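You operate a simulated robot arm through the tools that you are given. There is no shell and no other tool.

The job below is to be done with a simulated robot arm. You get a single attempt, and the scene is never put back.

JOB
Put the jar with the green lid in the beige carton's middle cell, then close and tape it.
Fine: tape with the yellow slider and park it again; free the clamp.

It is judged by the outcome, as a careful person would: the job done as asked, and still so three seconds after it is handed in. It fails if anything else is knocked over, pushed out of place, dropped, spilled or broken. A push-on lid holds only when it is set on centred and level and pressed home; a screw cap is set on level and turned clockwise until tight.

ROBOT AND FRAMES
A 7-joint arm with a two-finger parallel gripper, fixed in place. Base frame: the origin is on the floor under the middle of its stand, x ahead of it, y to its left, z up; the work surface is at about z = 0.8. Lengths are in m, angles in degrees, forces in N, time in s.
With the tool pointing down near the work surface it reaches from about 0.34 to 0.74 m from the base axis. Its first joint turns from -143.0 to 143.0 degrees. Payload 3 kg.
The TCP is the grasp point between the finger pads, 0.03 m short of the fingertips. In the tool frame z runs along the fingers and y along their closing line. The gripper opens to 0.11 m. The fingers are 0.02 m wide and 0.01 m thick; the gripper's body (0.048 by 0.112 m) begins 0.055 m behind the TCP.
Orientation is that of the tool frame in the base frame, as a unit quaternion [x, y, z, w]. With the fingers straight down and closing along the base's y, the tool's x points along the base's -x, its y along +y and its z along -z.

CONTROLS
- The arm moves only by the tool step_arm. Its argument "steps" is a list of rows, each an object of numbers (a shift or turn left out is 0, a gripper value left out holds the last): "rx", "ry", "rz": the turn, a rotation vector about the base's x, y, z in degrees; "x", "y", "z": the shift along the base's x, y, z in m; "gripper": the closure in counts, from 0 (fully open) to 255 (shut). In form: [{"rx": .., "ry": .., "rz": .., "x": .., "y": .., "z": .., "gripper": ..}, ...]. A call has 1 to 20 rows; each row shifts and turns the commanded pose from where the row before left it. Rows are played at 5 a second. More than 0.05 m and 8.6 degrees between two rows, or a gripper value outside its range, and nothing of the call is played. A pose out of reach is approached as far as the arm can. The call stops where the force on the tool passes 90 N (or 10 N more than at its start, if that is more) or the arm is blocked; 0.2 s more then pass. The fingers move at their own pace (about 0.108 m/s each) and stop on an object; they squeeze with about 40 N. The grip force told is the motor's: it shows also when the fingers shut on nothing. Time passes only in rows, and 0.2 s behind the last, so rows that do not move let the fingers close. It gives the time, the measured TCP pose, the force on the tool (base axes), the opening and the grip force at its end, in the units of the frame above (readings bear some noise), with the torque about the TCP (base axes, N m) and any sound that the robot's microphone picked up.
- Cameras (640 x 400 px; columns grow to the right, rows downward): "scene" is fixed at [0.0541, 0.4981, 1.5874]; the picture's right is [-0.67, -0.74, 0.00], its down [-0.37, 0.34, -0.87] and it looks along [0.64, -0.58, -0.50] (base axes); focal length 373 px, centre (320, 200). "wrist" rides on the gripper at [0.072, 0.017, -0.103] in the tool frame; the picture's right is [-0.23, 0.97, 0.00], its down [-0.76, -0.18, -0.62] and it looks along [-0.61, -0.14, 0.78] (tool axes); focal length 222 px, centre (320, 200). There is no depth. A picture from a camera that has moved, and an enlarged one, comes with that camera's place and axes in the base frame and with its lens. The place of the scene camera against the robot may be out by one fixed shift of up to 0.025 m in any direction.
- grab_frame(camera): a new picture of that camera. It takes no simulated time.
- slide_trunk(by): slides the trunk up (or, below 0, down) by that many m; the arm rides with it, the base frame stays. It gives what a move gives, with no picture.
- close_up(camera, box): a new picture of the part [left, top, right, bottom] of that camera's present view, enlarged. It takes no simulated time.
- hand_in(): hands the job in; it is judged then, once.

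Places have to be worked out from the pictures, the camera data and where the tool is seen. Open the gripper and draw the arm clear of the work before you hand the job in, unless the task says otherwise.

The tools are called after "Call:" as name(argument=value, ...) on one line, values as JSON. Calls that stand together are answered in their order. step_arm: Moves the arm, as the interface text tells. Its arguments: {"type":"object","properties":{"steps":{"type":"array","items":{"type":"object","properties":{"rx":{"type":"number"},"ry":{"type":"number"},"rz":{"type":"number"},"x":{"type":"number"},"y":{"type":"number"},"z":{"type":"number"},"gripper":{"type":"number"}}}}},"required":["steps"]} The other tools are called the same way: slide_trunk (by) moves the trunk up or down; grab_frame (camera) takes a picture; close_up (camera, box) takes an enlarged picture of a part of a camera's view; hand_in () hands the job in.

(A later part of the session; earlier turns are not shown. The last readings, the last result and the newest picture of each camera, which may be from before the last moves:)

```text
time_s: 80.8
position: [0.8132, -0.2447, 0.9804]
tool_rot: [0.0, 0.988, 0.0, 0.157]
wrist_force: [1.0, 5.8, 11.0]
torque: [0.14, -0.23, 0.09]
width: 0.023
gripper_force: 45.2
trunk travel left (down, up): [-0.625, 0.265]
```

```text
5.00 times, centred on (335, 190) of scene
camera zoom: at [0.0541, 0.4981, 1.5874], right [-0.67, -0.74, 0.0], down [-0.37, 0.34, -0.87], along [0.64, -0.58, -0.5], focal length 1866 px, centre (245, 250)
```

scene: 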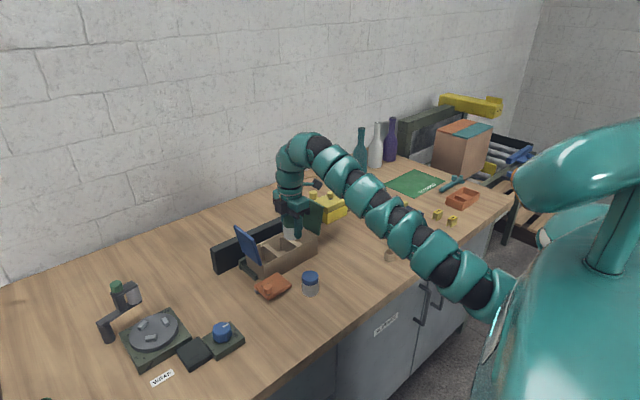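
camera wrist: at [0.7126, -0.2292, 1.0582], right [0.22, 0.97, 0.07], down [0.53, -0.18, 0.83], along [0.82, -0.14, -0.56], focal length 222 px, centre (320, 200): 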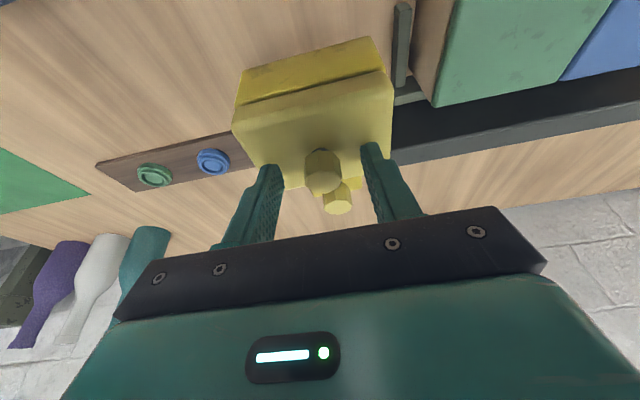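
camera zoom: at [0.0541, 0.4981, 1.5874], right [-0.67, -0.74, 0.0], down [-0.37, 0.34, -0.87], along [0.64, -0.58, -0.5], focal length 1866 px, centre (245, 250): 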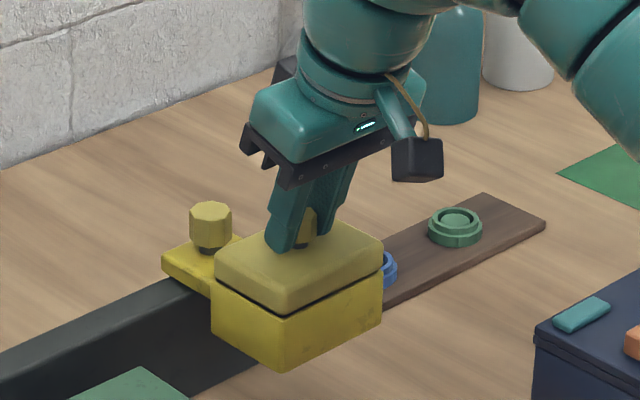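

The knob is gripped (0.023 m). I'll ease the slight downward pressure and test-slide 2 cm along +y.

Call:
step_arm(steps=[{"z": 0.001}, {"y": 0.005}, {"y": 0.005}, {"y": 0.01}, {}])

Call:
close_up(camera="scene", box=[290, 150, 380, 230])

```text
time_s: 82.0
position: [0.8123, -0.2273, 0.9813]
tool_rot: [0.001, 0.987, 0.0, 0.158]
wrist_force: [1.2, -1.2, 9.9]
torque: [0.05, -0.16, 0.09]
width: 0.0228
gripper_force: 44.9
trunk travel left (down, up): [-0.625, 0.265]
```

```text
5.00 times, centred on (335, 190) of scene
camera zoom: at [0.0541, 0.4981, 1.5874], right [-0.67, -0.74, 0.0], down [-0.37, 0.34, -0.87], along [0.64, -0.58, -0.5], focal length 1866 px, centre (245, 250)
```

zoom: 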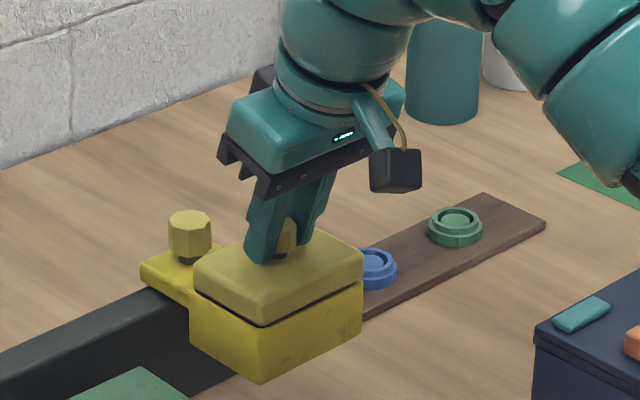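

The slider moves freely along the rail with the knob. I'll continue over the carton in moderate steps.

Call:
step_arm(steps=[{"y": 0.015}, {"y": 0.015}, {"y": 0.015}, {"y": 0.015}, {"y": 0.015}, {"y": 0.015}, {}])

Call:
grab_frame(camera="wrist")

Call:
close_up(camera="scene", box=[230, 150, 380, 270])

```text
time_s: 83.6
position: [0.813, -0.1354, 0.9805]
tool_rot: [0.0, 0.988, 0.0, 0.157]
wrist_force: [-0.1, 0.0, 2.5]
torque: [0.03, -0.4, 0.06]
width: 0.0229
gripper_force: 45.5
trunk travel left (down, up): [-0.625, 0.265]
```

```text
taken
camera wrist: at [0.7107, -0.1178, 1.0582], right [0.22, 0.97, 0.07], down [0.53, -0.18, 0.83], along [0.82, -0.14, -0.56], focal length 222 px, centre (320, 200)
```

wrist: 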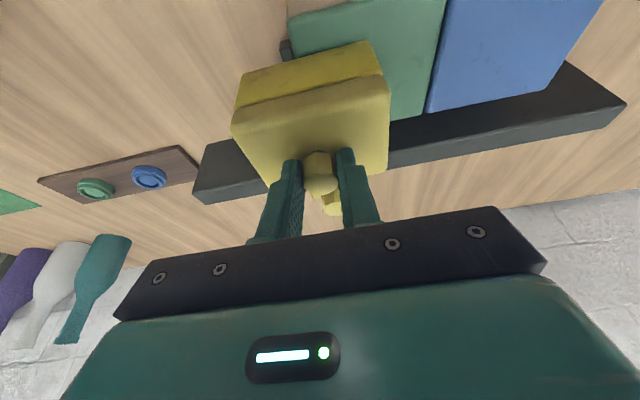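

```text
3.33 times, centred on (305, 210) of scene
camera zoom: at [0.0541, 0.4981, 1.5874], right [-0.67, -0.74, 0.0], down [-0.37, 0.34, -0.87], along [0.64, -0.58, -0.5], focal length 1244 px, centre (370, 167)
```

zoom: 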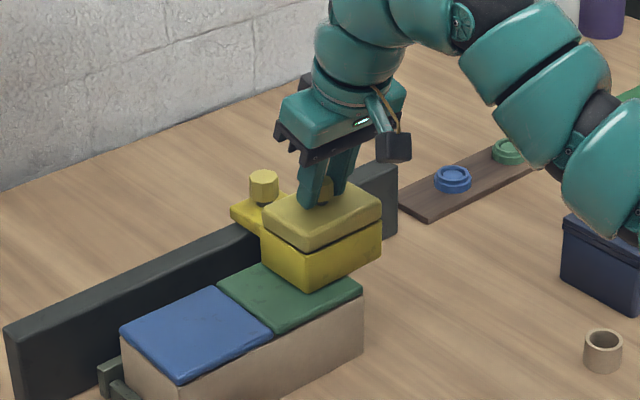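

The head passes over the green flap without resistance. I'll keep sliding toward the +y end.

Call:
step_arm(steps=[{"y": 0.015}, {"y": 0.015}, {"y": 0.015}, {"y": 0.015}, {"y": 0.015}, {"y": 0.015}, {"y": 0.015}, {"y": 0.015}, {"y": 0.015}, {}])

Call:
grab_frame(camera="wrist")

Call:
close_up(camera="scene", box=[210, 150, 370, 280])

```text
time_s: 85.8
position: [0.813, -0.0006, 0.9818]
tool_rot: [0.0, 0.988, 0.0, 0.155]
wrist_force: [0.1, 0.3, -1.0]
torque: [0.1, -0.2, 0.05]
width: 0.0228
gripper_force: 44.6
trunk travel left (down, up): [-0.625, 0.265]
```

```text
taken
camera wrist: at [0.7109, 0.0166, 1.0585], right [0.22, 0.97, 0.07], down [0.53, -0.18, 0.83], along [0.82, -0.14, -0.56], focal length 222 px, centre (320, 200)
```

wrist: 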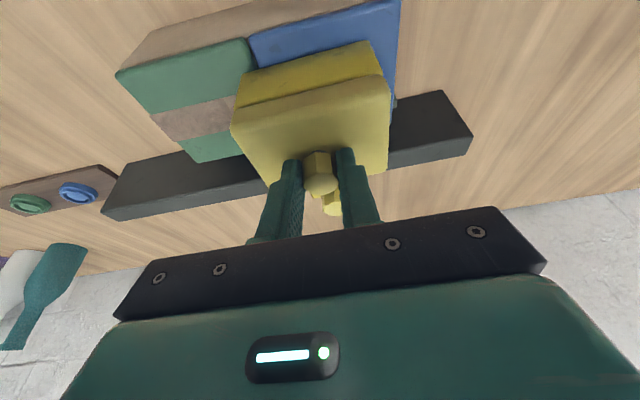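

```text
3.08 times, centred on (290, 215) of scene
camera zoom: at [0.0541, 0.4981, 1.5874], right [-0.67, -0.74, 0.0], down [-0.37, 0.34, -0.87], along [0.64, -0.58, -0.5], focal length 1148 px, centre (412, 154)
```

zoom: 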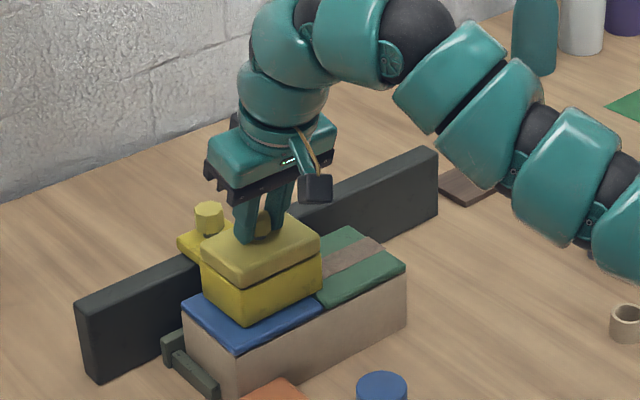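

Brown tape is being laid behind the slider. I'll continue past the carton's +y end, up to the end of travel.

Call:
step_arm(steps=[{"y": 0.015}, {"y": 0.015}, {"y": 0.015}, {"y": 0.015}, {"y": 0.015}, {"y": 0.012}, {}])

Call:
grab_frame(camera="wrist")

Call:
close_up(camera="scene", box=[210, 150, 370, 280])

```text
time_s: 87.4
position: [0.8131, 0.0842, 0.9807]
tool_rot: [0.001, 0.988, 0.0, 0.157]
wrist_force: [0.1, -3.4, 0.5]
torque: [-0.11, 0.73, -0.04]
width: 0.0227
gripper_force: 44.9
trunk travel left (down, up): [-0.625, 0.265]
```

```text
taken
camera wrist: at [0.7108, 0.1024, 1.0582], right [0.22, 0.97, 0.07], down [0.53, -0.18, 0.83], along [0.82, -0.14, -0.56], focal length 222 px, centre (320, 200)
```

wrist: 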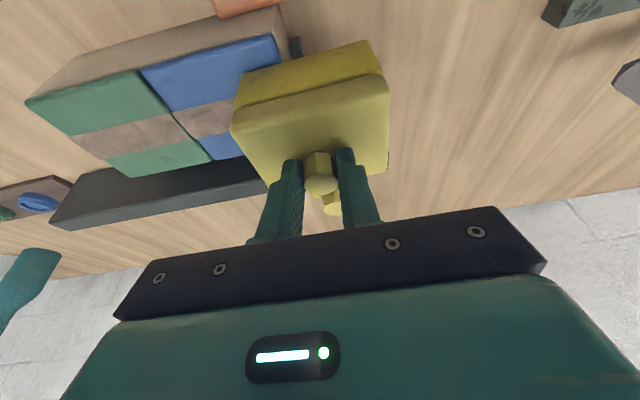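

```text
3.08 times, centred on (290, 215) of scene
camera zoom: at [0.0541, 0.4981, 1.5874], right [-0.67, -0.74, 0.0], down [-0.37, 0.34, -0.87], along [0.64, -0.58, -0.5], focal length 1148 px, centre (412, 154)
```

zoom: 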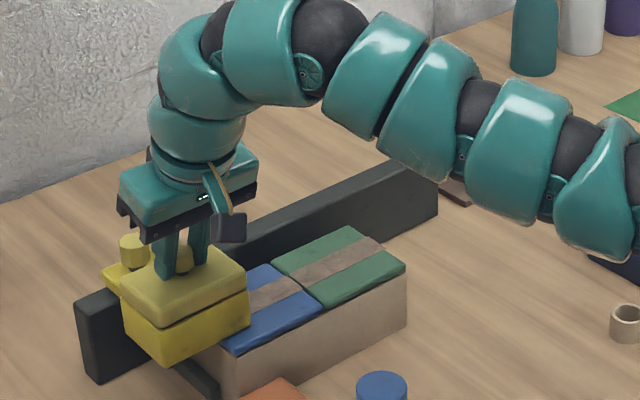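

Tape now covers nearly both flaps. I'll move gently further so that the head passes the carton's end or meets its stop.

Call:
step_arm(steps=[{"y": 0.008}, {"y": 0.008}, {"y": 0.008}, {}])

Call:
grab_frame(camera="wrist")

```text
time_s: 88.4
position: [0.8159, 0.0865, 0.982]
tool_rot: [0.015, 0.988, -0.016, 0.155]
wrist_force: [-16.9, -53.5, 13.9]
torque: [-1.01, 1.11, -0.47]
width: 0.0231
gripper_force: 45.1
trunk travel left (down, up): [-0.625, 0.265]
stopped in row 4: the force on the tool passed its limit at 91 N (the readings are from after the stop); the commanded pose is now the measured one
```

```text
taken
camera wrist: at [0.7158, 0.1091, 1.0585], right [0.25, 0.97, 0.04], down [0.53, -0.17, 0.83], along [0.81, -0.19, -0.56], focal length 222 px, centre (320, 200)
```

wrist: 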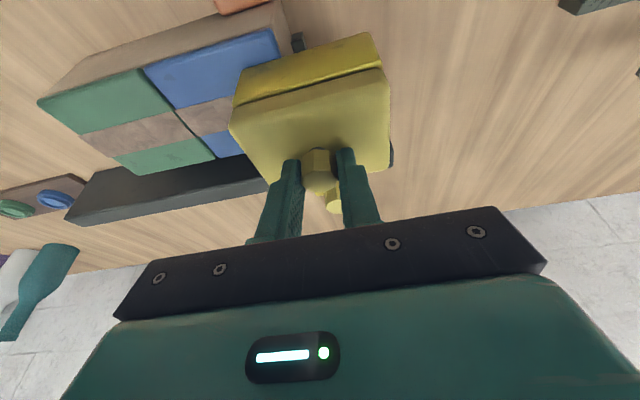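

That is the end stop (knob y≈0.086). Both flaps are taped; I'll undo the small twist and slide the head back to its parking place.

Call:
step_arm(steps=[{"y": -0.004, "rx": 1.5, "rz": 2.0, "x": -0.002}, {"y": -0.01}, {"y": -0.015}, {"y": -0.015}, {"y": -0.015}, {"y": -0.015}, {"y": -0.015}, {"y": -0.015}, {"y": -0.015}, {"y": -0.015}, {}])

Call:
grab_frame(camera="wrist")

Call:
close_up(camera="scene", box=[210, 150, 370, 280])

```text
time_s: 90.8
position: [0.8128, -0.0359, 0.9816]
tool_rot: [-0.007, 0.988, 0.005, 0.156]
wrist_force: [0.3, -0.5, 26.5]
torque: [-0.2, -0.62, 0.07]
width: 0.0229
gripper_force: 45.1
trunk travel left (down, up): [-0.625, 0.265]
```

```text
taken
camera wrist: at [0.7105, -0.021, 1.0584], right [0.2, 0.98, 0.08], down [0.53, -0.18, 0.83], along [0.82, -0.12, -0.56], focal length 222 px, centre (320, 200)
```

wrist: 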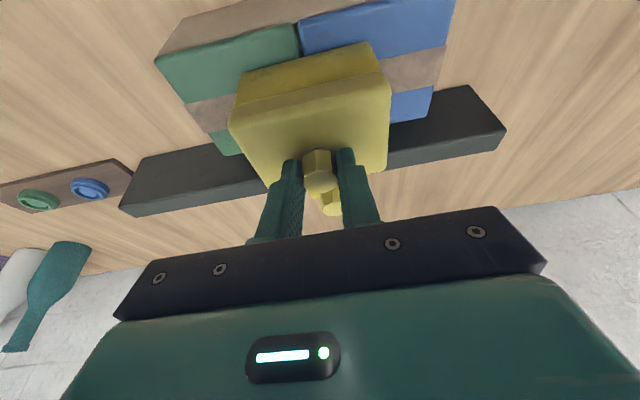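

```text
3.08 times, centred on (290, 215) of scene
camera zoom: at [0.0541, 0.4981, 1.5874], right [-0.67, -0.74, 0.0], down [-0.37, 0.34, -0.87], along [0.64, -0.58, -0.5], focal length 1148 px, centre (412, 154)
```

zoom: 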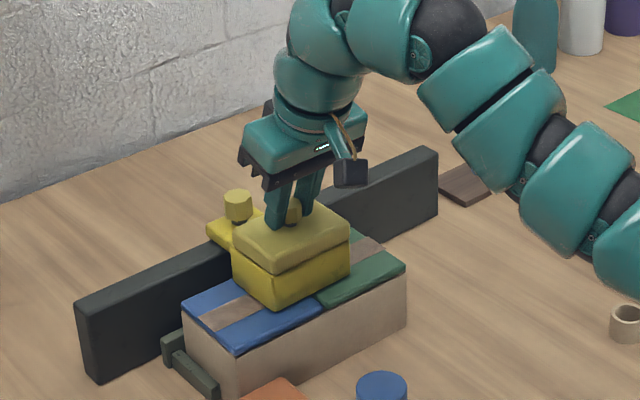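

The lid is being pressed slightly (26 N), so I'll raise by 2 mm, fix the small over-rotation, and keep sliding back.

Call:
step_arm(steps=[{"z": 0.002, "rx": -0.6, "rz": -0.7}, {"y": -0.015}, {"y": -0.015}, {"y": -0.015}, {"y": -0.015}, {"y": -0.015}, {"y": -0.015}, {"y": -0.015}, {"y": -0.015}, {"y": -0.015}, {"y": -0.015}, {"y": -0.015}, {"y": -0.015}, {"y": -0.012}, {}])

Call:
grab_frame(camera="wrist")

Call:
close_up(camera="scene", box=[230, 150, 390, 280])

```text
time_s: 94.0
position: [0.8129, -0.2292, 0.9813]
tool_rot: [-0.001, 0.988, -0.001, 0.156]
wrist_force: [0.1, -1.1, 12.3]
torque: [-0.03, 0.43, 0.18]
width: 0.0226
gripper_force: 45.5
trunk travel left (down, up): [-0.625, 0.265]
```

```text
taken
camera wrist: at [0.7117, -0.2112, 1.0583], right [0.21, 0.97, 0.07], down [0.53, -0.17, 0.83], along [0.82, -0.14, -0.56], focal length 222 px, centre (320, 200)
```

wrist: 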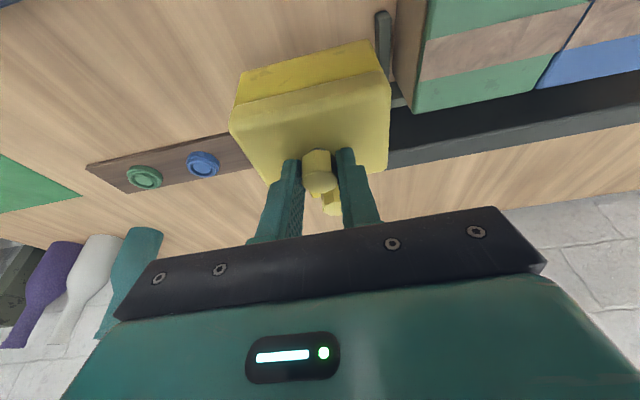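

```text
3.08 times, centred on (310, 215) of scene
camera zoom: at [0.0541, 0.4981, 1.5874], right [-0.67, -0.74, 0.0], down [-0.37, 0.34, -0.87], along [0.64, -0.58, -0.5], focal length 1148 px, centre (351, 154)
```

zoom: 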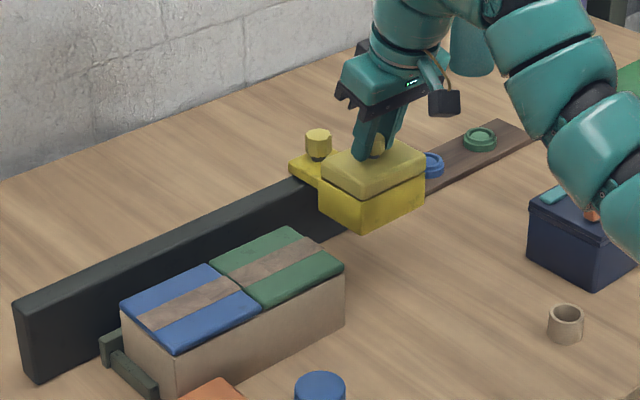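

The tape spans both flaps. The slider still has 1.5 cm to go to its parking spot, so I'll move it there gently.

Call:
step_arm(steps=[{"y": -0.005}, {"y": -0.005}, {"y": -0.004}, {"y": -0.002}, {}])

Call:
close_up(camera="scene", box=[290, 150, 380, 230])

```text
time_s: 95.2
position: [0.8137, -0.2435, 0.9804]
tool_rot: [-0.003, 0.988, -0.001, 0.156]
wrist_force: [0.7, 1.1, 8.0]
torque: [0.1, -0.21, 0.18]
width: 0.0225
gripper_force: 44.8
trunk travel left (down, up): [-0.625, 0.265]
```

```text
5.00 times, centred on (335, 190) of scene
camera zoom: at [0.0541, 0.4981, 1.5874], right [-0.67, -0.74, 0.0], down [-0.37, 0.34, -0.87], along [0.64, -0.58, -0.5], focal length 1866 px, centre (245, 250)
```

zoom: 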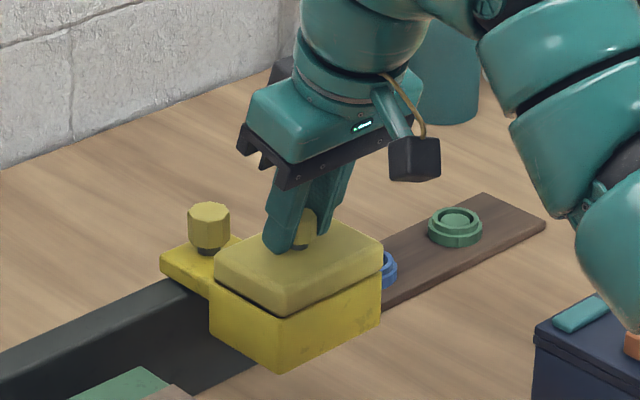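

It is within about 1 mm of its original place. I'll nudge slightly to be sure it sits at its parked end.

Call:
step_arm(steps=[{"y": -0.002}, {"y": -0.001}, {}])

```text
time_s: 96.0
position: [0.814, -0.2456, 0.9819]
tool_rot: [-0.003, 0.988, -0.001, 0.155]
wrist_force: [0.4, 6.2, 12.0]
torque: [0.29, 0.44, -0.06]
width: 0.0229
gripper_force: 45.0
trunk travel left (down, up): [-0.625, 0.265]
```

A 6 N reaction shows it is at its stop. I'll open the fingers and rise off the knob.

Call:
step_arm(steps=[{"y": 0.0005, "gripper": 130}, {}, {"z": 0.02}, {"z": 0.03}, {"z": 0.03}, {}])

Call:
grab_frame(camera="wrist")

Call:
close_up(camera="scene", box=[220, 150, 390, 300])

Call:
close_up(camera="scene", box=[235, 220, 335, 300])

```text
time_s: 97.4
position: [0.8148, -0.2477, 1.0569]
tool_rot: [-0.002, 0.988, 0.0, 0.153]
wrist_force: [0.3, -0.4, 0.6]
torque: [0.01, 0.0, -0.03]
width: 0.054
gripper_force: 0.0
trunk travel left (down, up): [-0.625, 0.265]
```

```text
taken
camera wrist: at [0.7133, -0.23, 1.1359], right [0.21, 0.97, 0.07], down [0.54, -0.17, 0.83], along [0.82, -0.14, -0.56], focal length 222 px, centre (320, 200)
```

wrist: 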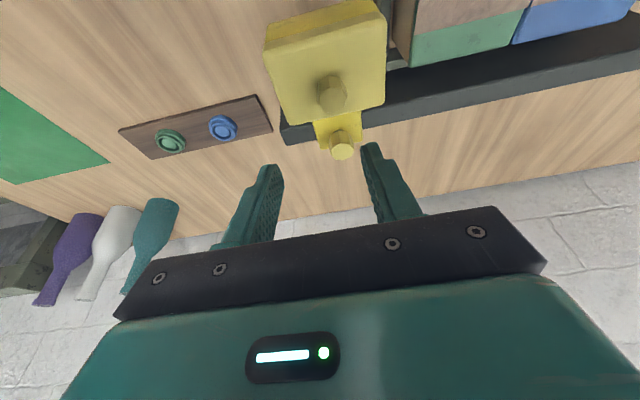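

```text
2.67 times, centred on (305, 225) of scene
camera zoom: at [0.0541, 0.4981, 1.5874], right [-0.67, -0.74, 0.0], down [-0.37, 0.34, -0.87], along [0.64, -0.58, -0.5], focal length 995 px, centre (360, 133)
```

zoom: 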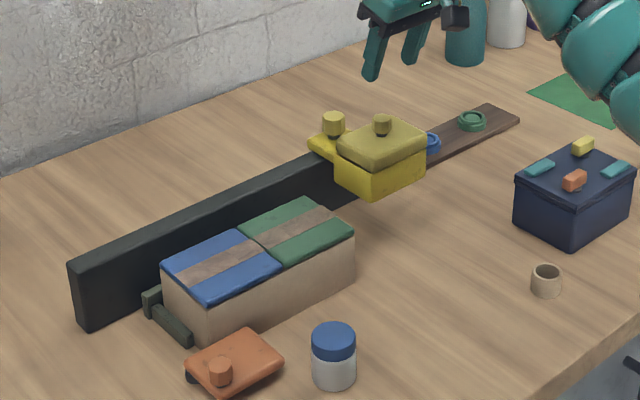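

```text
5.00 times, centred on (285, 260) of scene
camera zoom: at [0.0541, 0.4981, 1.5874], right [-0.67, -0.74, 0.0], down [-0.37, 0.34, -0.87], along [0.64, -0.58, -0.5], focal length 1866 px, centre (495, -100)
```

zoom: 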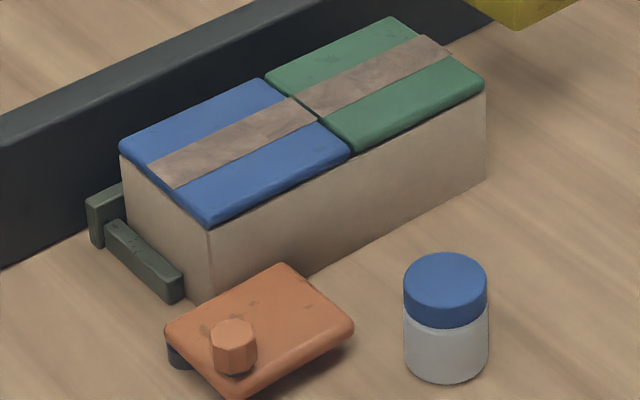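

The carton is taped and the slider parked. Now for the clamp: I'll straighten the tool, draw back and travel at height to above its knob at about (0.708,0.095).

Call:
step_arm(steps=[{"x": -0.03, "ry": 6}, {"x": -0.03, "ry": 6}, {"x": -0.03, "ry": 5.7}, {"y": 0.04}, {"y": 0.04}, {"y": 0.04}, {"y": 0.04}, {"y": 0.04}, {"y": 0.04}, {"y": 0.04}, {"y": 0.04}, {"y": 0.02}, {}])

Call:
grab_frame(camera="wrist")

```text
time_s: 100.2
position: [0.724, 0.0943, 1.0615]
tool_rot: [-0.001, 1.0, 0.0, 0.0]
wrist_force: [0.0, -0.1, -0.1]
torque: [0.01, 0.0, -0.02]
width: 0.0539
gripper_force: 0.1
trunk travel left (down, up): [-0.625, 0.265]
```

```text
taken
camera wrist: at [0.6511, 0.1116, 1.1656], right [0.22, 0.97, 0.0], down [0.76, -0.17, 0.62], along [0.61, -0.14, -0.78], focal length 222 px, centre (320, 200)
```

wrist: 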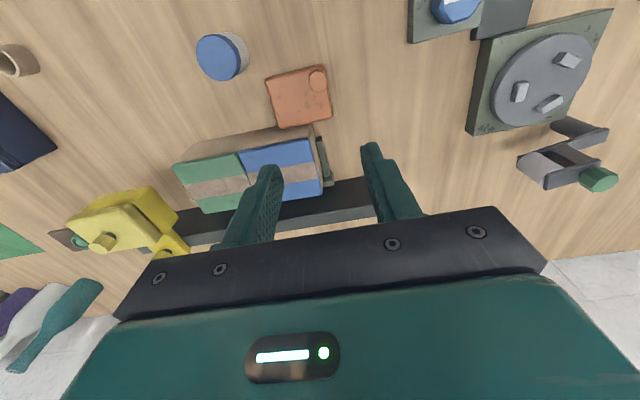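

Call:
close_up(camera="wrist", box=[240, 50, 360, 140])

Call:
close_up(camera="scene", box=[240, 240, 310, 310])

```text
4.44 times, centred on (300, 95) of wrist
camera zoom: at [0.6511, 0.1116, 1.1656], right [0.22, 0.97, 0.0], down [0.76, -0.17, 0.62], along [0.61, -0.14, -0.78], focal length 987 px, centre (409, 667)
```

zoom: 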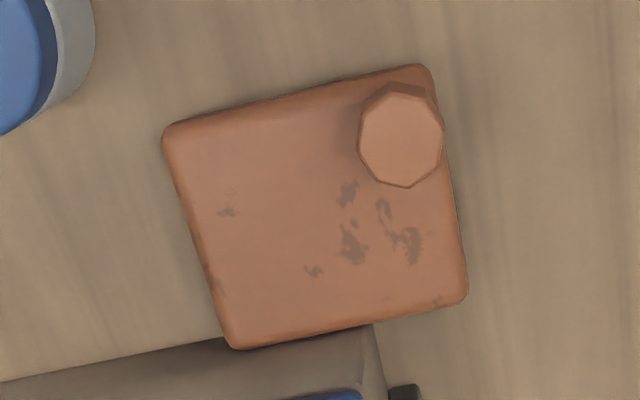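

```text
5.71 times, centred on (275, 275) of scene
camera zoom: at [0.0541, 0.4981, 1.5874], right [-0.67, -0.74, 0.0], down [-0.37, 0.34, -0.87], along [0.64, -0.58, -0.5], focal length 2132 px, centre (577, -229)
```

zoom: 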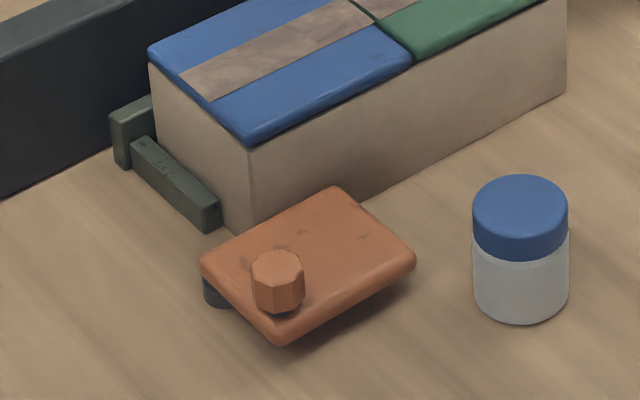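

The clamp's knob is at (0.7076,0.0956) with the pivot post near (0.756,0.094), so freeing it means swinging the knob toward +y, away from the carton. I'll descend onto the knob.

Call:
step_arm(steps=[{"x": -0.0165, "y": 0.001}, {"z": -0.04}, {"z": -0.04}, {"z": -0.04}, {"z": -0.03}, {}])

Call:
grab_frame(camera="wrist")

Call:
close_up(camera="scene", box=[220, 200, 330, 310])

```text
time_s: 101.6
position: [0.7083, 0.0947, 0.9106]
tool_rot: [-0.002, 1.0, -0.001, 0.001]
wrist_force: [-0.6, 0.3, 0.2]
torque: [0.05, 0.01, 0.04]
width: 0.0539
gripper_force: 0.0
trunk travel left (down, up): [-0.625, 0.265]
```

```text
taken
camera wrist: at [0.6347, 0.1123, 1.0145], right [0.22, 0.97, 0.0], down [0.76, -0.17, 0.63], along [0.61, -0.14, -0.78], focal length 222 px, centre (320, 200)
```

wrist: 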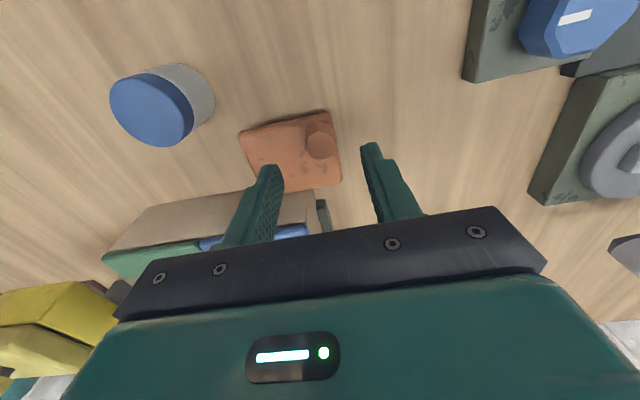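

```text
3.64 times, centred on (275, 255) of scene
camera zoom: at [0.0541, 0.4981, 1.5874], right [-0.67, -0.74, 0.0], down [-0.37, 0.34, -0.87], along [0.64, -0.58, -0.5], focal length 1357 px, centre (484, 0)
```

zoom: 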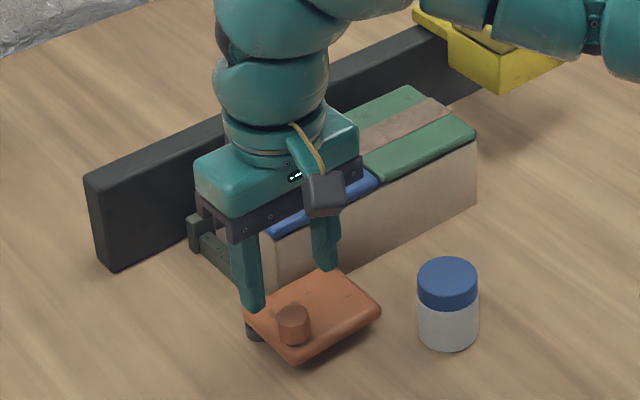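

The knob is centred between the fingers. I'll lower the rest of the way and close.

Call:
step_arm(steps=[{"z": -0.02}, {"z": -0.015}, {"z": -0.01}, {}])

Call:
step_arm(steps=[{"gripper": 170}, {"gripper": 210}, {"gripper": 240}, {}, {}])

Call:
close_up(camera="scene", box=[220, 200, 330, 310])

```text
time_s: 102.6
position: [0.7074, 0.0962, 0.8645]
tool_rot: [-0.002, 1.0, 0.0, 0.001]
wrist_force: [0.2, 0.0, -0.1]
torque: [-0.01, -0.01, 0.0]
width: 0.0536
gripper_force: 0.0
trunk travel left (down, up): [-0.625, 0.265]
```

```text
time_s: 103.8
position: [0.7086, 0.0946, 0.8651]
tool_rot: [-0.002, 1.0, 0.0, 0.0]
wrist_force: [-1.2, -0.1, -0.5]
torque: [0.03, 0.07, 0.0]
width: 0.0249
gripper_force: 44.8
trunk travel left (down, up): [-0.625, 0.265]
```

```text
3.64 times, centred on (275, 255) of scene
camera zoom: at [0.0541, 0.4981, 1.5874], right [-0.67, -0.74, 0.0], down [-0.37, 0.34, -0.87], along [0.64, -0.58, -0.5], focal length 1357 px, centre (484, 0)
```

zoom: 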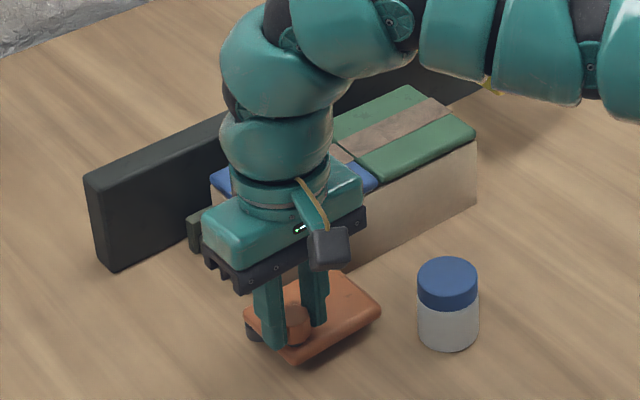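

The knob is held (0.025 m). I'll test with a small swing: about 4 mm toward +y with a matching -5° yaw.

Call:
step_arm(steps=[{"y": 0.0042, "x": 0.0002, "rz": -5}, {}])

Call:
close_up(camera="scene", box=[220, 200, 330, 310])

```text
time_s: 104.4
position: [0.7068, 0.1, 0.8656]
tool_rot: [0.042, 0.999, 0.0, 0.001]
wrist_force: [-2.8, 3.2, -4.2]
torque: [0.13, -0.07, 0.08]
width: 0.025
gripper_force: 45.2
trunk travel left (down, up): [-0.625, 0.265]
```

```text
3.64 times, centred on (275, 255) of scene
camera zoom: at [0.0541, 0.4981, 1.5874], right [-0.67, -0.74, 0.0], down [-0.37, 0.34, -0.87], along [0.64, -0.58, -0.5], focal length 1357 px, centre (484, 0)
```

zoom: 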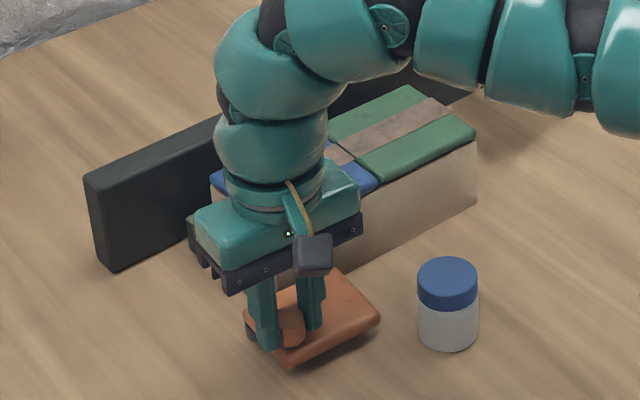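

The knob moved but I can't tell whether the plate turned; I'll enlarge to compare.

Call:
close_up(camera="scene", box=[240, 240, 310, 310])

Call:
grab_frame(camera="wrist")

```text
5.71 times, centred on (275, 275) of scene
camera zoom: at [0.0541, 0.4981, 1.5874], right [-0.67, -0.74, 0.0], down [-0.37, 0.34, -0.87], along [0.64, -0.58, -0.5], focal length 2132 px, centre (577, -229)
```

zoom: 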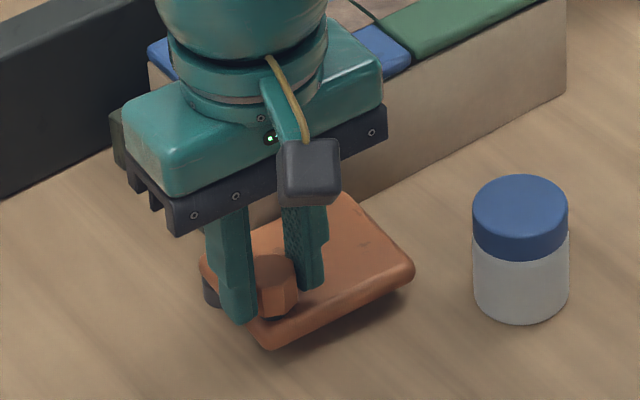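

```text
taken
camera wrist: at [0.6355, 0.1233, 0.97], right [0.31, 0.95, 0.0], down [0.74, -0.24, 0.62], along [0.59, -0.19, -0.78], focal length 222 px, centre (320, 200)
```

wrist: 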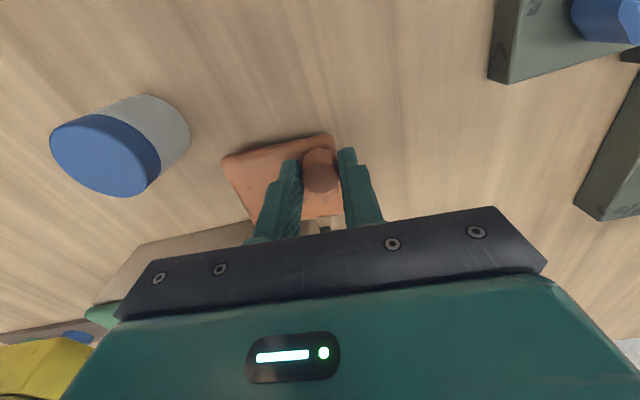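

The plate did rotate about its post (its outer corners swung away from the carton). I'll continue the arc in 8° increments.

Call:
step_arm(steps=[{"x": 0.001, "y": 0.0066, "rz": -8}, {"x": 0.002, "y": 0.0064, "rz": -8}, {"x": 0.0028, "y": 0.0061, "rz": -8}, {}])

Call:
close_up(camera="scene", box=[220, 220, 320, 310])

```text
time_s: 105.4
position: [0.7147, 0.1195, 0.8655]
tool_rot: [0.25, 0.968, -0.001, 0.001]
wrist_force: [-3.4, 5.9, 0.3]
torque: [0.39, 0.21, 0.2]
width: 0.025
gripper_force: 44.6
trunk travel left (down, up): [-0.625, 0.265]
```

```text
4.44 times, centred on (270, 265) of scene
camera zoom: at [0.0541, 0.4981, 1.5874], right [-0.67, -0.74, 0.0], down [-0.37, 0.34, -0.87], along [0.64, -0.58, -0.5], focal length 1658 px, centre (542, -89)
```

zoom: 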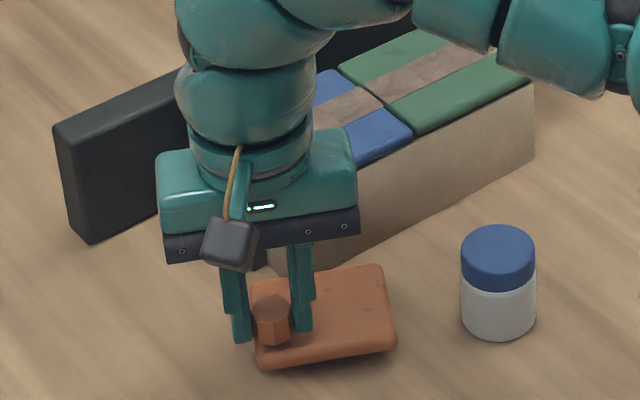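

The clamp swings out smoothly with small forces. Continuing the arc.

Call:
step_arm(steps=[{"x": 0.0037, "y": 0.0056, "rz": -8}, {"x": 0.0044, "y": 0.005, "rz": -8}, {"x": 0.005, "y": 0.0044, "rz": -8}, {}])

Call:
close_up(camera="scene", box=[220, 220, 320, 310])

```text
time_s: 106.4
position: [0.7261, 0.1345, 0.8657]
tool_rot: [0.444, 0.896, -0.001, 0.001]
wrist_force: [-8.5, 9.2, -5.7]
torque: [0.18, 0.1, -0.04]
width: 0.0249
gripper_force: 44.8
trunk travel left (down, up): [-0.625, 0.265]
```

```text
4.44 times, centred on (270, 265) of scene
camera zoom: at [0.0541, 0.4981, 1.5874], right [-0.67, -0.74, 0.0], down [-0.37, 0.34, -0.87], along [0.64, -0.58, -0.5], focal length 1658 px, centre (542, -89)
```

zoom: 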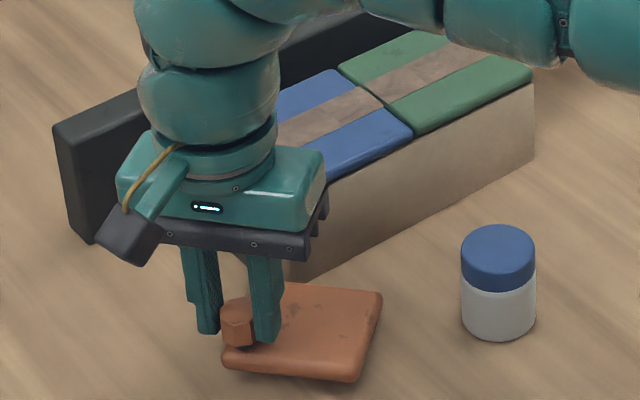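

It is about 53° open with the tool pulled slightly inward, so I'll add a small outward correction and continue.

Call:
step_arm(steps=[{"x": 0.0049, "y": 0.0055, "rz": -8}, {"x": 0.0066, "y": 0.0031, "rz": -8}, {}])

Call:
close_up(camera="scene", box=[220, 220, 320, 310])

```text
time_s: 107.2
position: [0.7204, 0.1298, 0.8659]
tool_rot: [0.567, 0.824, -0.003, 0.001]
wrist_force: [3.7, -9.2, -1.3]
torque: [-0.34, -0.29, -0.19]
width: 0.0251
gripper_force: 44.8
out of reach, approached as far as the arm can: row 1, 2
trunk travel left (down, up): [-0.625, 0.265]
```

```text
4.44 times, centred on (270, 265) of scene
camera zoom: at [0.0541, 0.4981, 1.5874], right [-0.67, -0.74, 0.0], down [-0.37, 0.34, -0.87], along [0.64, -0.58, -0.5], focal length 1658 px, centre (542, -89)
```

zoom: 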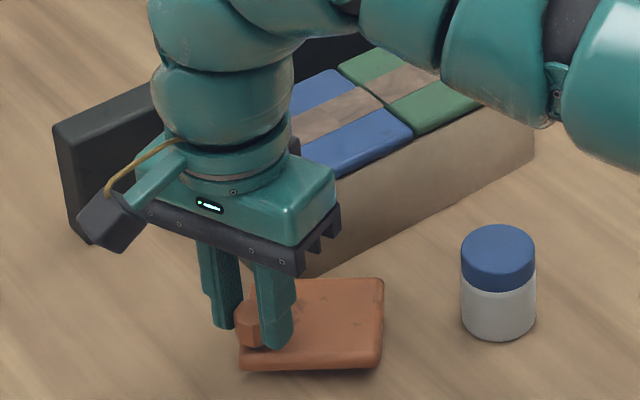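

The wrist yaw reached its limit and pulled the clamp back a little. I'll rotate the tool back to about -54° and go on along the arc by translation only, letting the knob turn between the pads.

Call:
step_arm(steps=[{"x": 0.001, "y": 0.002, "rz": 7.5}, {"x": 0.0035, "y": 0.0037, "rz": 7.5}, {}, {"x": 0.006, "y": 0.004}, {"x": 0.0066, "y": 0.003}, {}])

Call:
close_up(camera="scene", box=[220, 220, 320, 310])

```text
time_s: 108.6
position: [0.726, 0.1419, 0.8668]
tool_rot: [0.451, 0.892, 0.001, 0.0]
wrist_force: [-7.8, 2.4, -2.2]
torque: [0.62, 0.64, -0.26]
width: 0.0249
gripper_force: 45.4
out of reach, approached as far as the arm can: row 4, 5
trunk travel left (down, up): [-0.625, 0.265]
```

```text
4.44 times, centred on (270, 265) of scene
camera zoom: at [0.0541, 0.4981, 1.5874], right [-0.67, -0.74, 0.0], down [-0.37, 0.34, -0.87], along [0.64, -0.58, -0.5], focal length 1658 px, centre (542, -89)
```

zoom: 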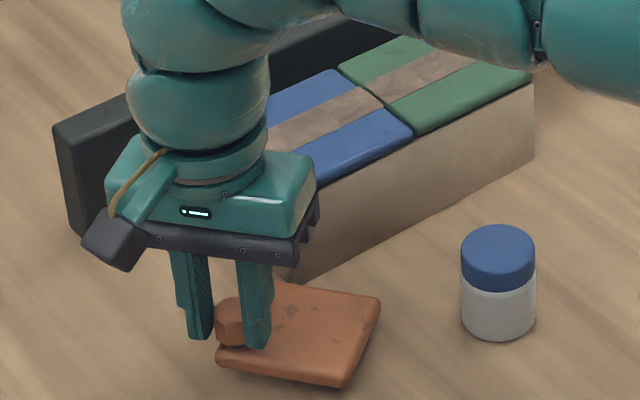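

The clamp is about 58° open and clear of the carton, but the wrist is at its limit in this yaw. I'll release, rise, and see whether it stays.

Call:
step_arm(steps=[{"gripper": 130}, {}, {"z": 0.03}, {"z": 0.04}, {"z": 0.04}, {"z": 0.03}, {}])

Call:
step_arm(steps=[{"rz": 8, "x": -0.005}, {"rz": 8, "x": -0.005}, {"rz": 8}, {"rz": 8}, {"rz": 8}, {"rz": 8}, {"rz": 6, "gripper": 255}, {}])

Call:
grab_frame(camera="wrist")

Call:
close_up(camera="scene", box=[200, 200, 330, 310])

```text
time_s: 110.2
position: [0.7265, 0.1391, 1.007]
tool_rot: [0.452, 0.892, -0.001, 0.0]
wrist_force: [0.2, -0.5, -0.2]
torque: [-0.02, 0.03, -0.01]
width: 0.0538
gripper_force: 0.0
trunk travel left (down, up): [-0.625, 0.265]
```

```text
time_s: 112.0
position: [0.7157, 0.1387, 1.0057]
tool_rot: [-0.003, 1.0, 0.0, 0.001]
wrist_force: [-0.7, 0.5, -0.2]
torque: [0.02, 0.02, 0.01]
width: 0.0
gripper_force: 38.0
trunk travel left (down, up): [-0.625, 0.265]
```

```text
taken
camera wrist: at [0.6426, 0.1563, 1.1111], right [0.22, 0.98, 0.0], down [0.76, -0.17, 0.62], along [0.61, -0.14, -0.78], focal length 222 px, centre (320, 200)
```

wrist: 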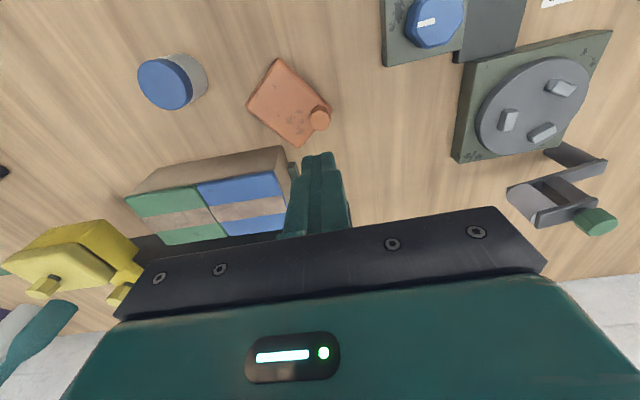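

```text
3.64 times, centred on (265, 255) of scene
camera zoom: at [0.0541, 0.4981, 1.5874], right [-0.67, -0.74, 0.0], down [-0.37, 0.34, -0.87], along [0.64, -0.58, -0.5], focal length 1357 px, centre (520, 0)
```

zoom: 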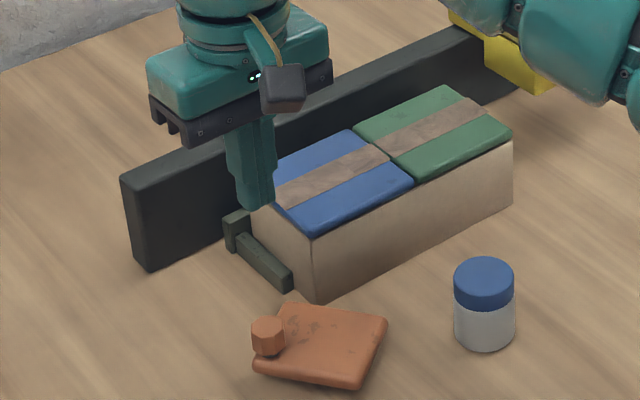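

The clamp stays where I left it. I'll push its knob further open with the closed fingertips: position behind the knob at (0.702,0.118) and descend.

Call:
step_arm(steps=[{"x": -0.0137, "y": -0.0207}, {"z": -0.04}, {"z": -0.04}, {"z": -0.03}, {"z": -0.02}, {}])

Call:
grab_frame(camera="wrist")

Call:
close_up(camera="scene", box=[220, 220, 320, 310])

```text
time_s: 113.4
position: [0.7031, 0.1196, 0.8762]
tool_rot: [-0.001, 1.0, 0.0, 0.001]
wrist_force: [0.3, -0.5, 0.5]
torque: [-0.04, 0.0, 0.02]
width: 0.0
gripper_force: 37.5
trunk travel left (down, up): [-0.625, 0.265]
```

```text
taken
camera wrist: at [0.6293, 0.1372, 0.9814], right [0.22, 0.97, 0.0], down [0.76, -0.17, 0.62], along [0.61, -0.14, -0.78], focal length 222 px, centre (320, 200)
```

wrist: 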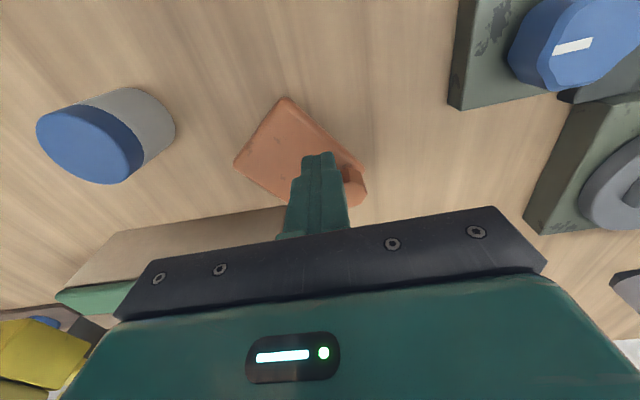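

```text
4.44 times, centred on (270, 265) of scene
camera zoom: at [0.0541, 0.4981, 1.5874], right [-0.67, -0.74, 0.0], down [-0.37, 0.34, -0.87], along [0.64, -0.58, -0.5], focal length 1658 px, centre (542, -89)
```

zoom: 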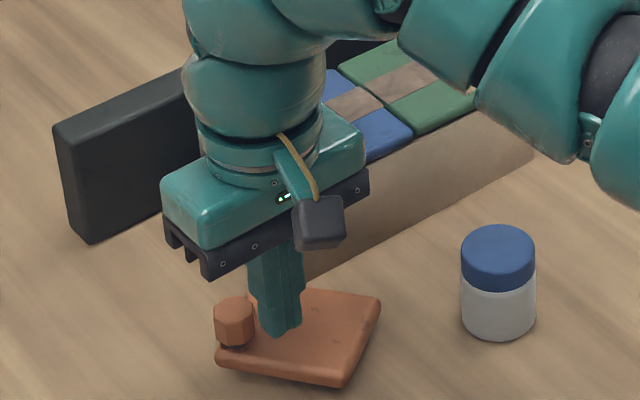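

The fingertip is right behind the knob. I'll lower 1 cm and push diagonally (+x,+y) along the opening direction.

Call:
step_arm(steps=[{"z": -0.01}, {"x": 0.005, "y": 0.005}, {"x": 0.006, "y": 0.006}, {"x": 0.006, "y": 0.006}, {"x": 0.006, "y": 0.006}, {}])

Call:
close_up(camera="scene", box=[220, 220, 320, 310])

Call:
grab_frame(camera="wrist")

```text
time_s: 114.8
position: [0.7256, 0.1412, 0.8665]
tool_rot: [-0.002, 1.0, 0.0, 0.002]
wrist_force: [0.2, 0.6, 0.3]
torque: [0.0, 0.01, -0.01]
width: 0.0002
gripper_force: 37.6
trunk travel left (down, up): [-0.625, 0.265]
```

```text
4.44 times, centred on (270, 265) of scene
camera zoom: at [0.0541, 0.4981, 1.5874], right [-0.67, -0.74, 0.0], down [-0.37, 0.34, -0.87], along [0.64, -0.58, -0.5], focal length 1658 px, centre (542, -89)
```

zoom: 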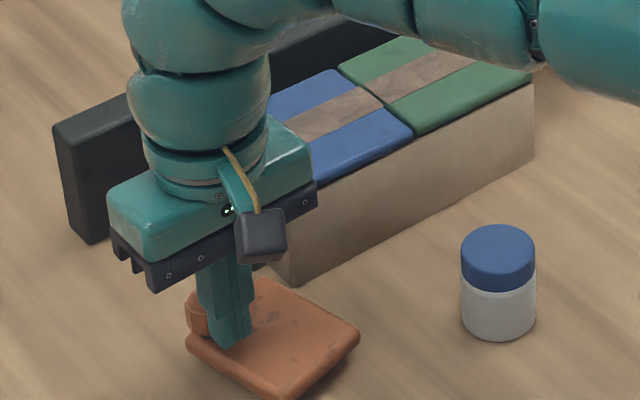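

```text
taken
camera wrist: at [0.6522, 0.159, 0.9708], right [0.22, 0.97, 0.0], down [0.76, -0.17, 0.62], along [0.61, -0.14, -0.78], focal length 222 px, centre (320, 200)
```

wrist: 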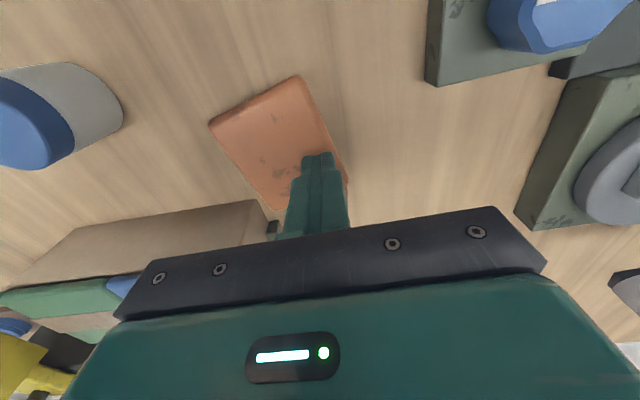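

It turns easily; I'll push a bit further in +x until it's around 90° or meets its stop.

Call:
step_arm(steps=[{"x": 0.006, "y": 0.001}, {"x": 0.006}, {"x": 0.004}, {}])

Call:
close_up(camera="scene", box=[220, 220, 320, 310])

```text
time_s: 115.8
position: [0.7278, 0.1407, 0.8684]
tool_rot: [-0.002, 1.0, -0.002, 0.001]
wrist_force: [-0.8, 0.1, 0.0]
torque: [0.02, 0.02, 0.01]
width: 0.0
gripper_force: 38.2
out of reach, approached as far as the arm can: row 1, 2, 3
trunk travel left (down, up): [-0.625, 0.265]
```

```text
4.44 times, centred on (270, 265) of scene
camera zoom: at [0.0541, 0.4981, 1.5874], right [-0.67, -0.74, 0.0], down [-0.37, 0.34, -0.87], along [0.64, -0.58, -0.5], focal length 1658 px, centre (542, -89)
```

zoom: 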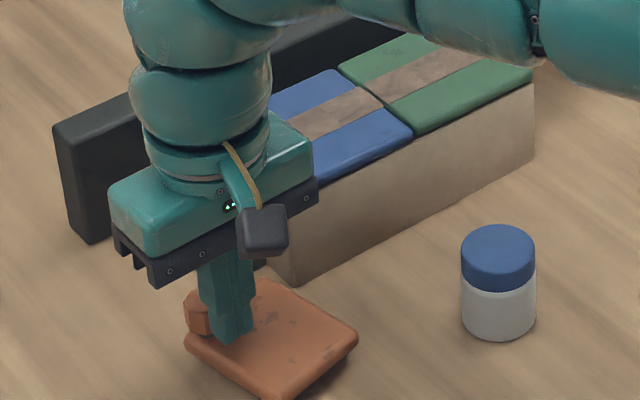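

Reach is the only limit here. I'll lean the tool slightly outward to push the knob the last bit to its stop.

Call:
step_arm(steps=[{"ry": -5, "z": 0.001}, {"ry": -5, "x": 0.003, "z": 0.001}, {"x": 0.005}, {"x": 0.005}, {}])

Call:
close_up(camera="scene", box=[220, 220, 320, 310])

Call:
grab_frame(camera="wrist")

```text
time_s: 117.0
position: [0.7333, 0.1401, 0.8721]
tool_rot: [-0.003, 0.996, -0.001, 0.085]
wrist_force: [-61.2, -11.5, 3.6]
torque: [-0.46, 1.66, -0.04]
width: 0.0001
gripper_force: 37.6
trunk travel left (down, up): [-0.625, 0.265]
```

```text
4.44 times, centred on (270, 265) of scene
camera zoom: at [0.0541, 0.4981, 1.5874], right [-0.67, -0.74, 0.0], down [-0.37, 0.34, -0.87], along [0.64, -0.58, -0.5], focal length 1658 px, centre (542, -89)
```

zoom: 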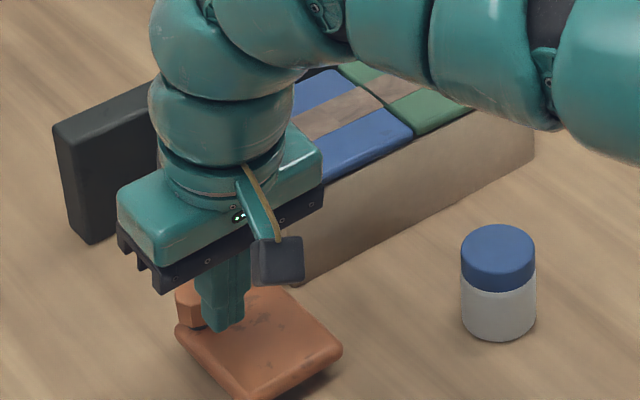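

```text
taken
camera wrist: at [0.6426, 0.157, 0.9613], right [0.22, 0.98, 0.03], down [0.65, -0.17, 0.74], along [0.73, -0.14, -0.67], focal length 222 px, centre (320, 200)
```

wrist: 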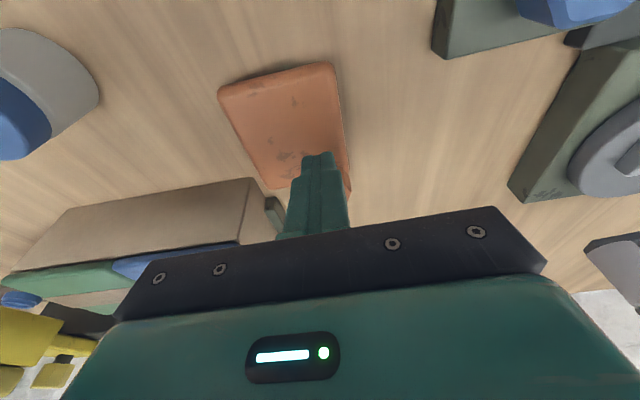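

A 61 N reaction shows the clamp is fully open at its stop (~90°). I'll back off and lift away.

Call:
step_arm(steps=[{"x": -0.006, "y": -0.001}, {"x": -0.006}, {"z": 0.02}, {"z": 0.04}, {"z": 0.04}, {"z": 0.04, "ry": 5}, {"ry": 5}, {}])

Call:
grab_frame(camera="wrist")

Call:
grab_frame(camera="scene")

Call:
close_up(camera="scene", box=[200, 190, 340, 310])

```text
time_s: 118.8
position: [0.7286, 0.1384, 1.01]
tool_rot: [-0.001, 1.0, -0.002, 0.001]
wrist_force: [0.0, -0.7, 0.1]
torque: [0.0, 0.0, -0.01]
width: 0.0
gripper_force: 37.4
trunk travel left (down, up): [-0.625, 0.265]
```

```text
taken
camera wrist: at [0.6543, 0.1556, 1.1137], right [0.22, 0.97, 0.0], down [0.76, -0.17, 0.63], along [0.61, -0.14, -0.78], focal length 222 px, centre (320, 200)
```

wrist: 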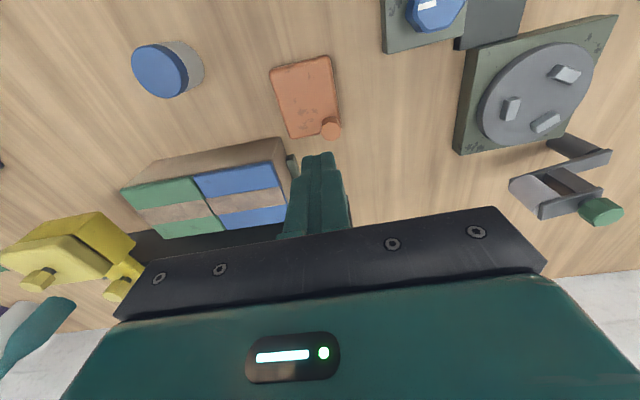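

```text
taken
```

scene: 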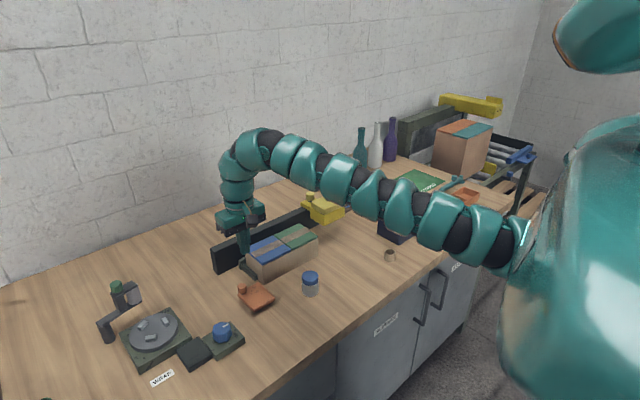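

```text
3.33 times, centred on (270, 250) of scene
camera zoom: at [0.0541, 0.4981, 1.5874], right [-0.67, -0.74, 0.0], down [-0.37, 0.34, -0.87], along [0.64, -0.58, -0.5], focal length 1244 px, centre (487, 33)
```

zoom: 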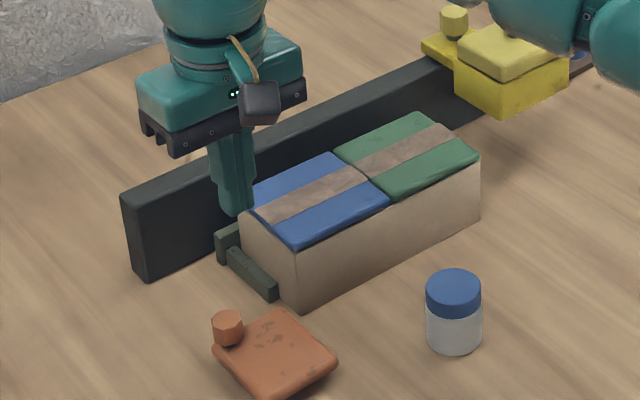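

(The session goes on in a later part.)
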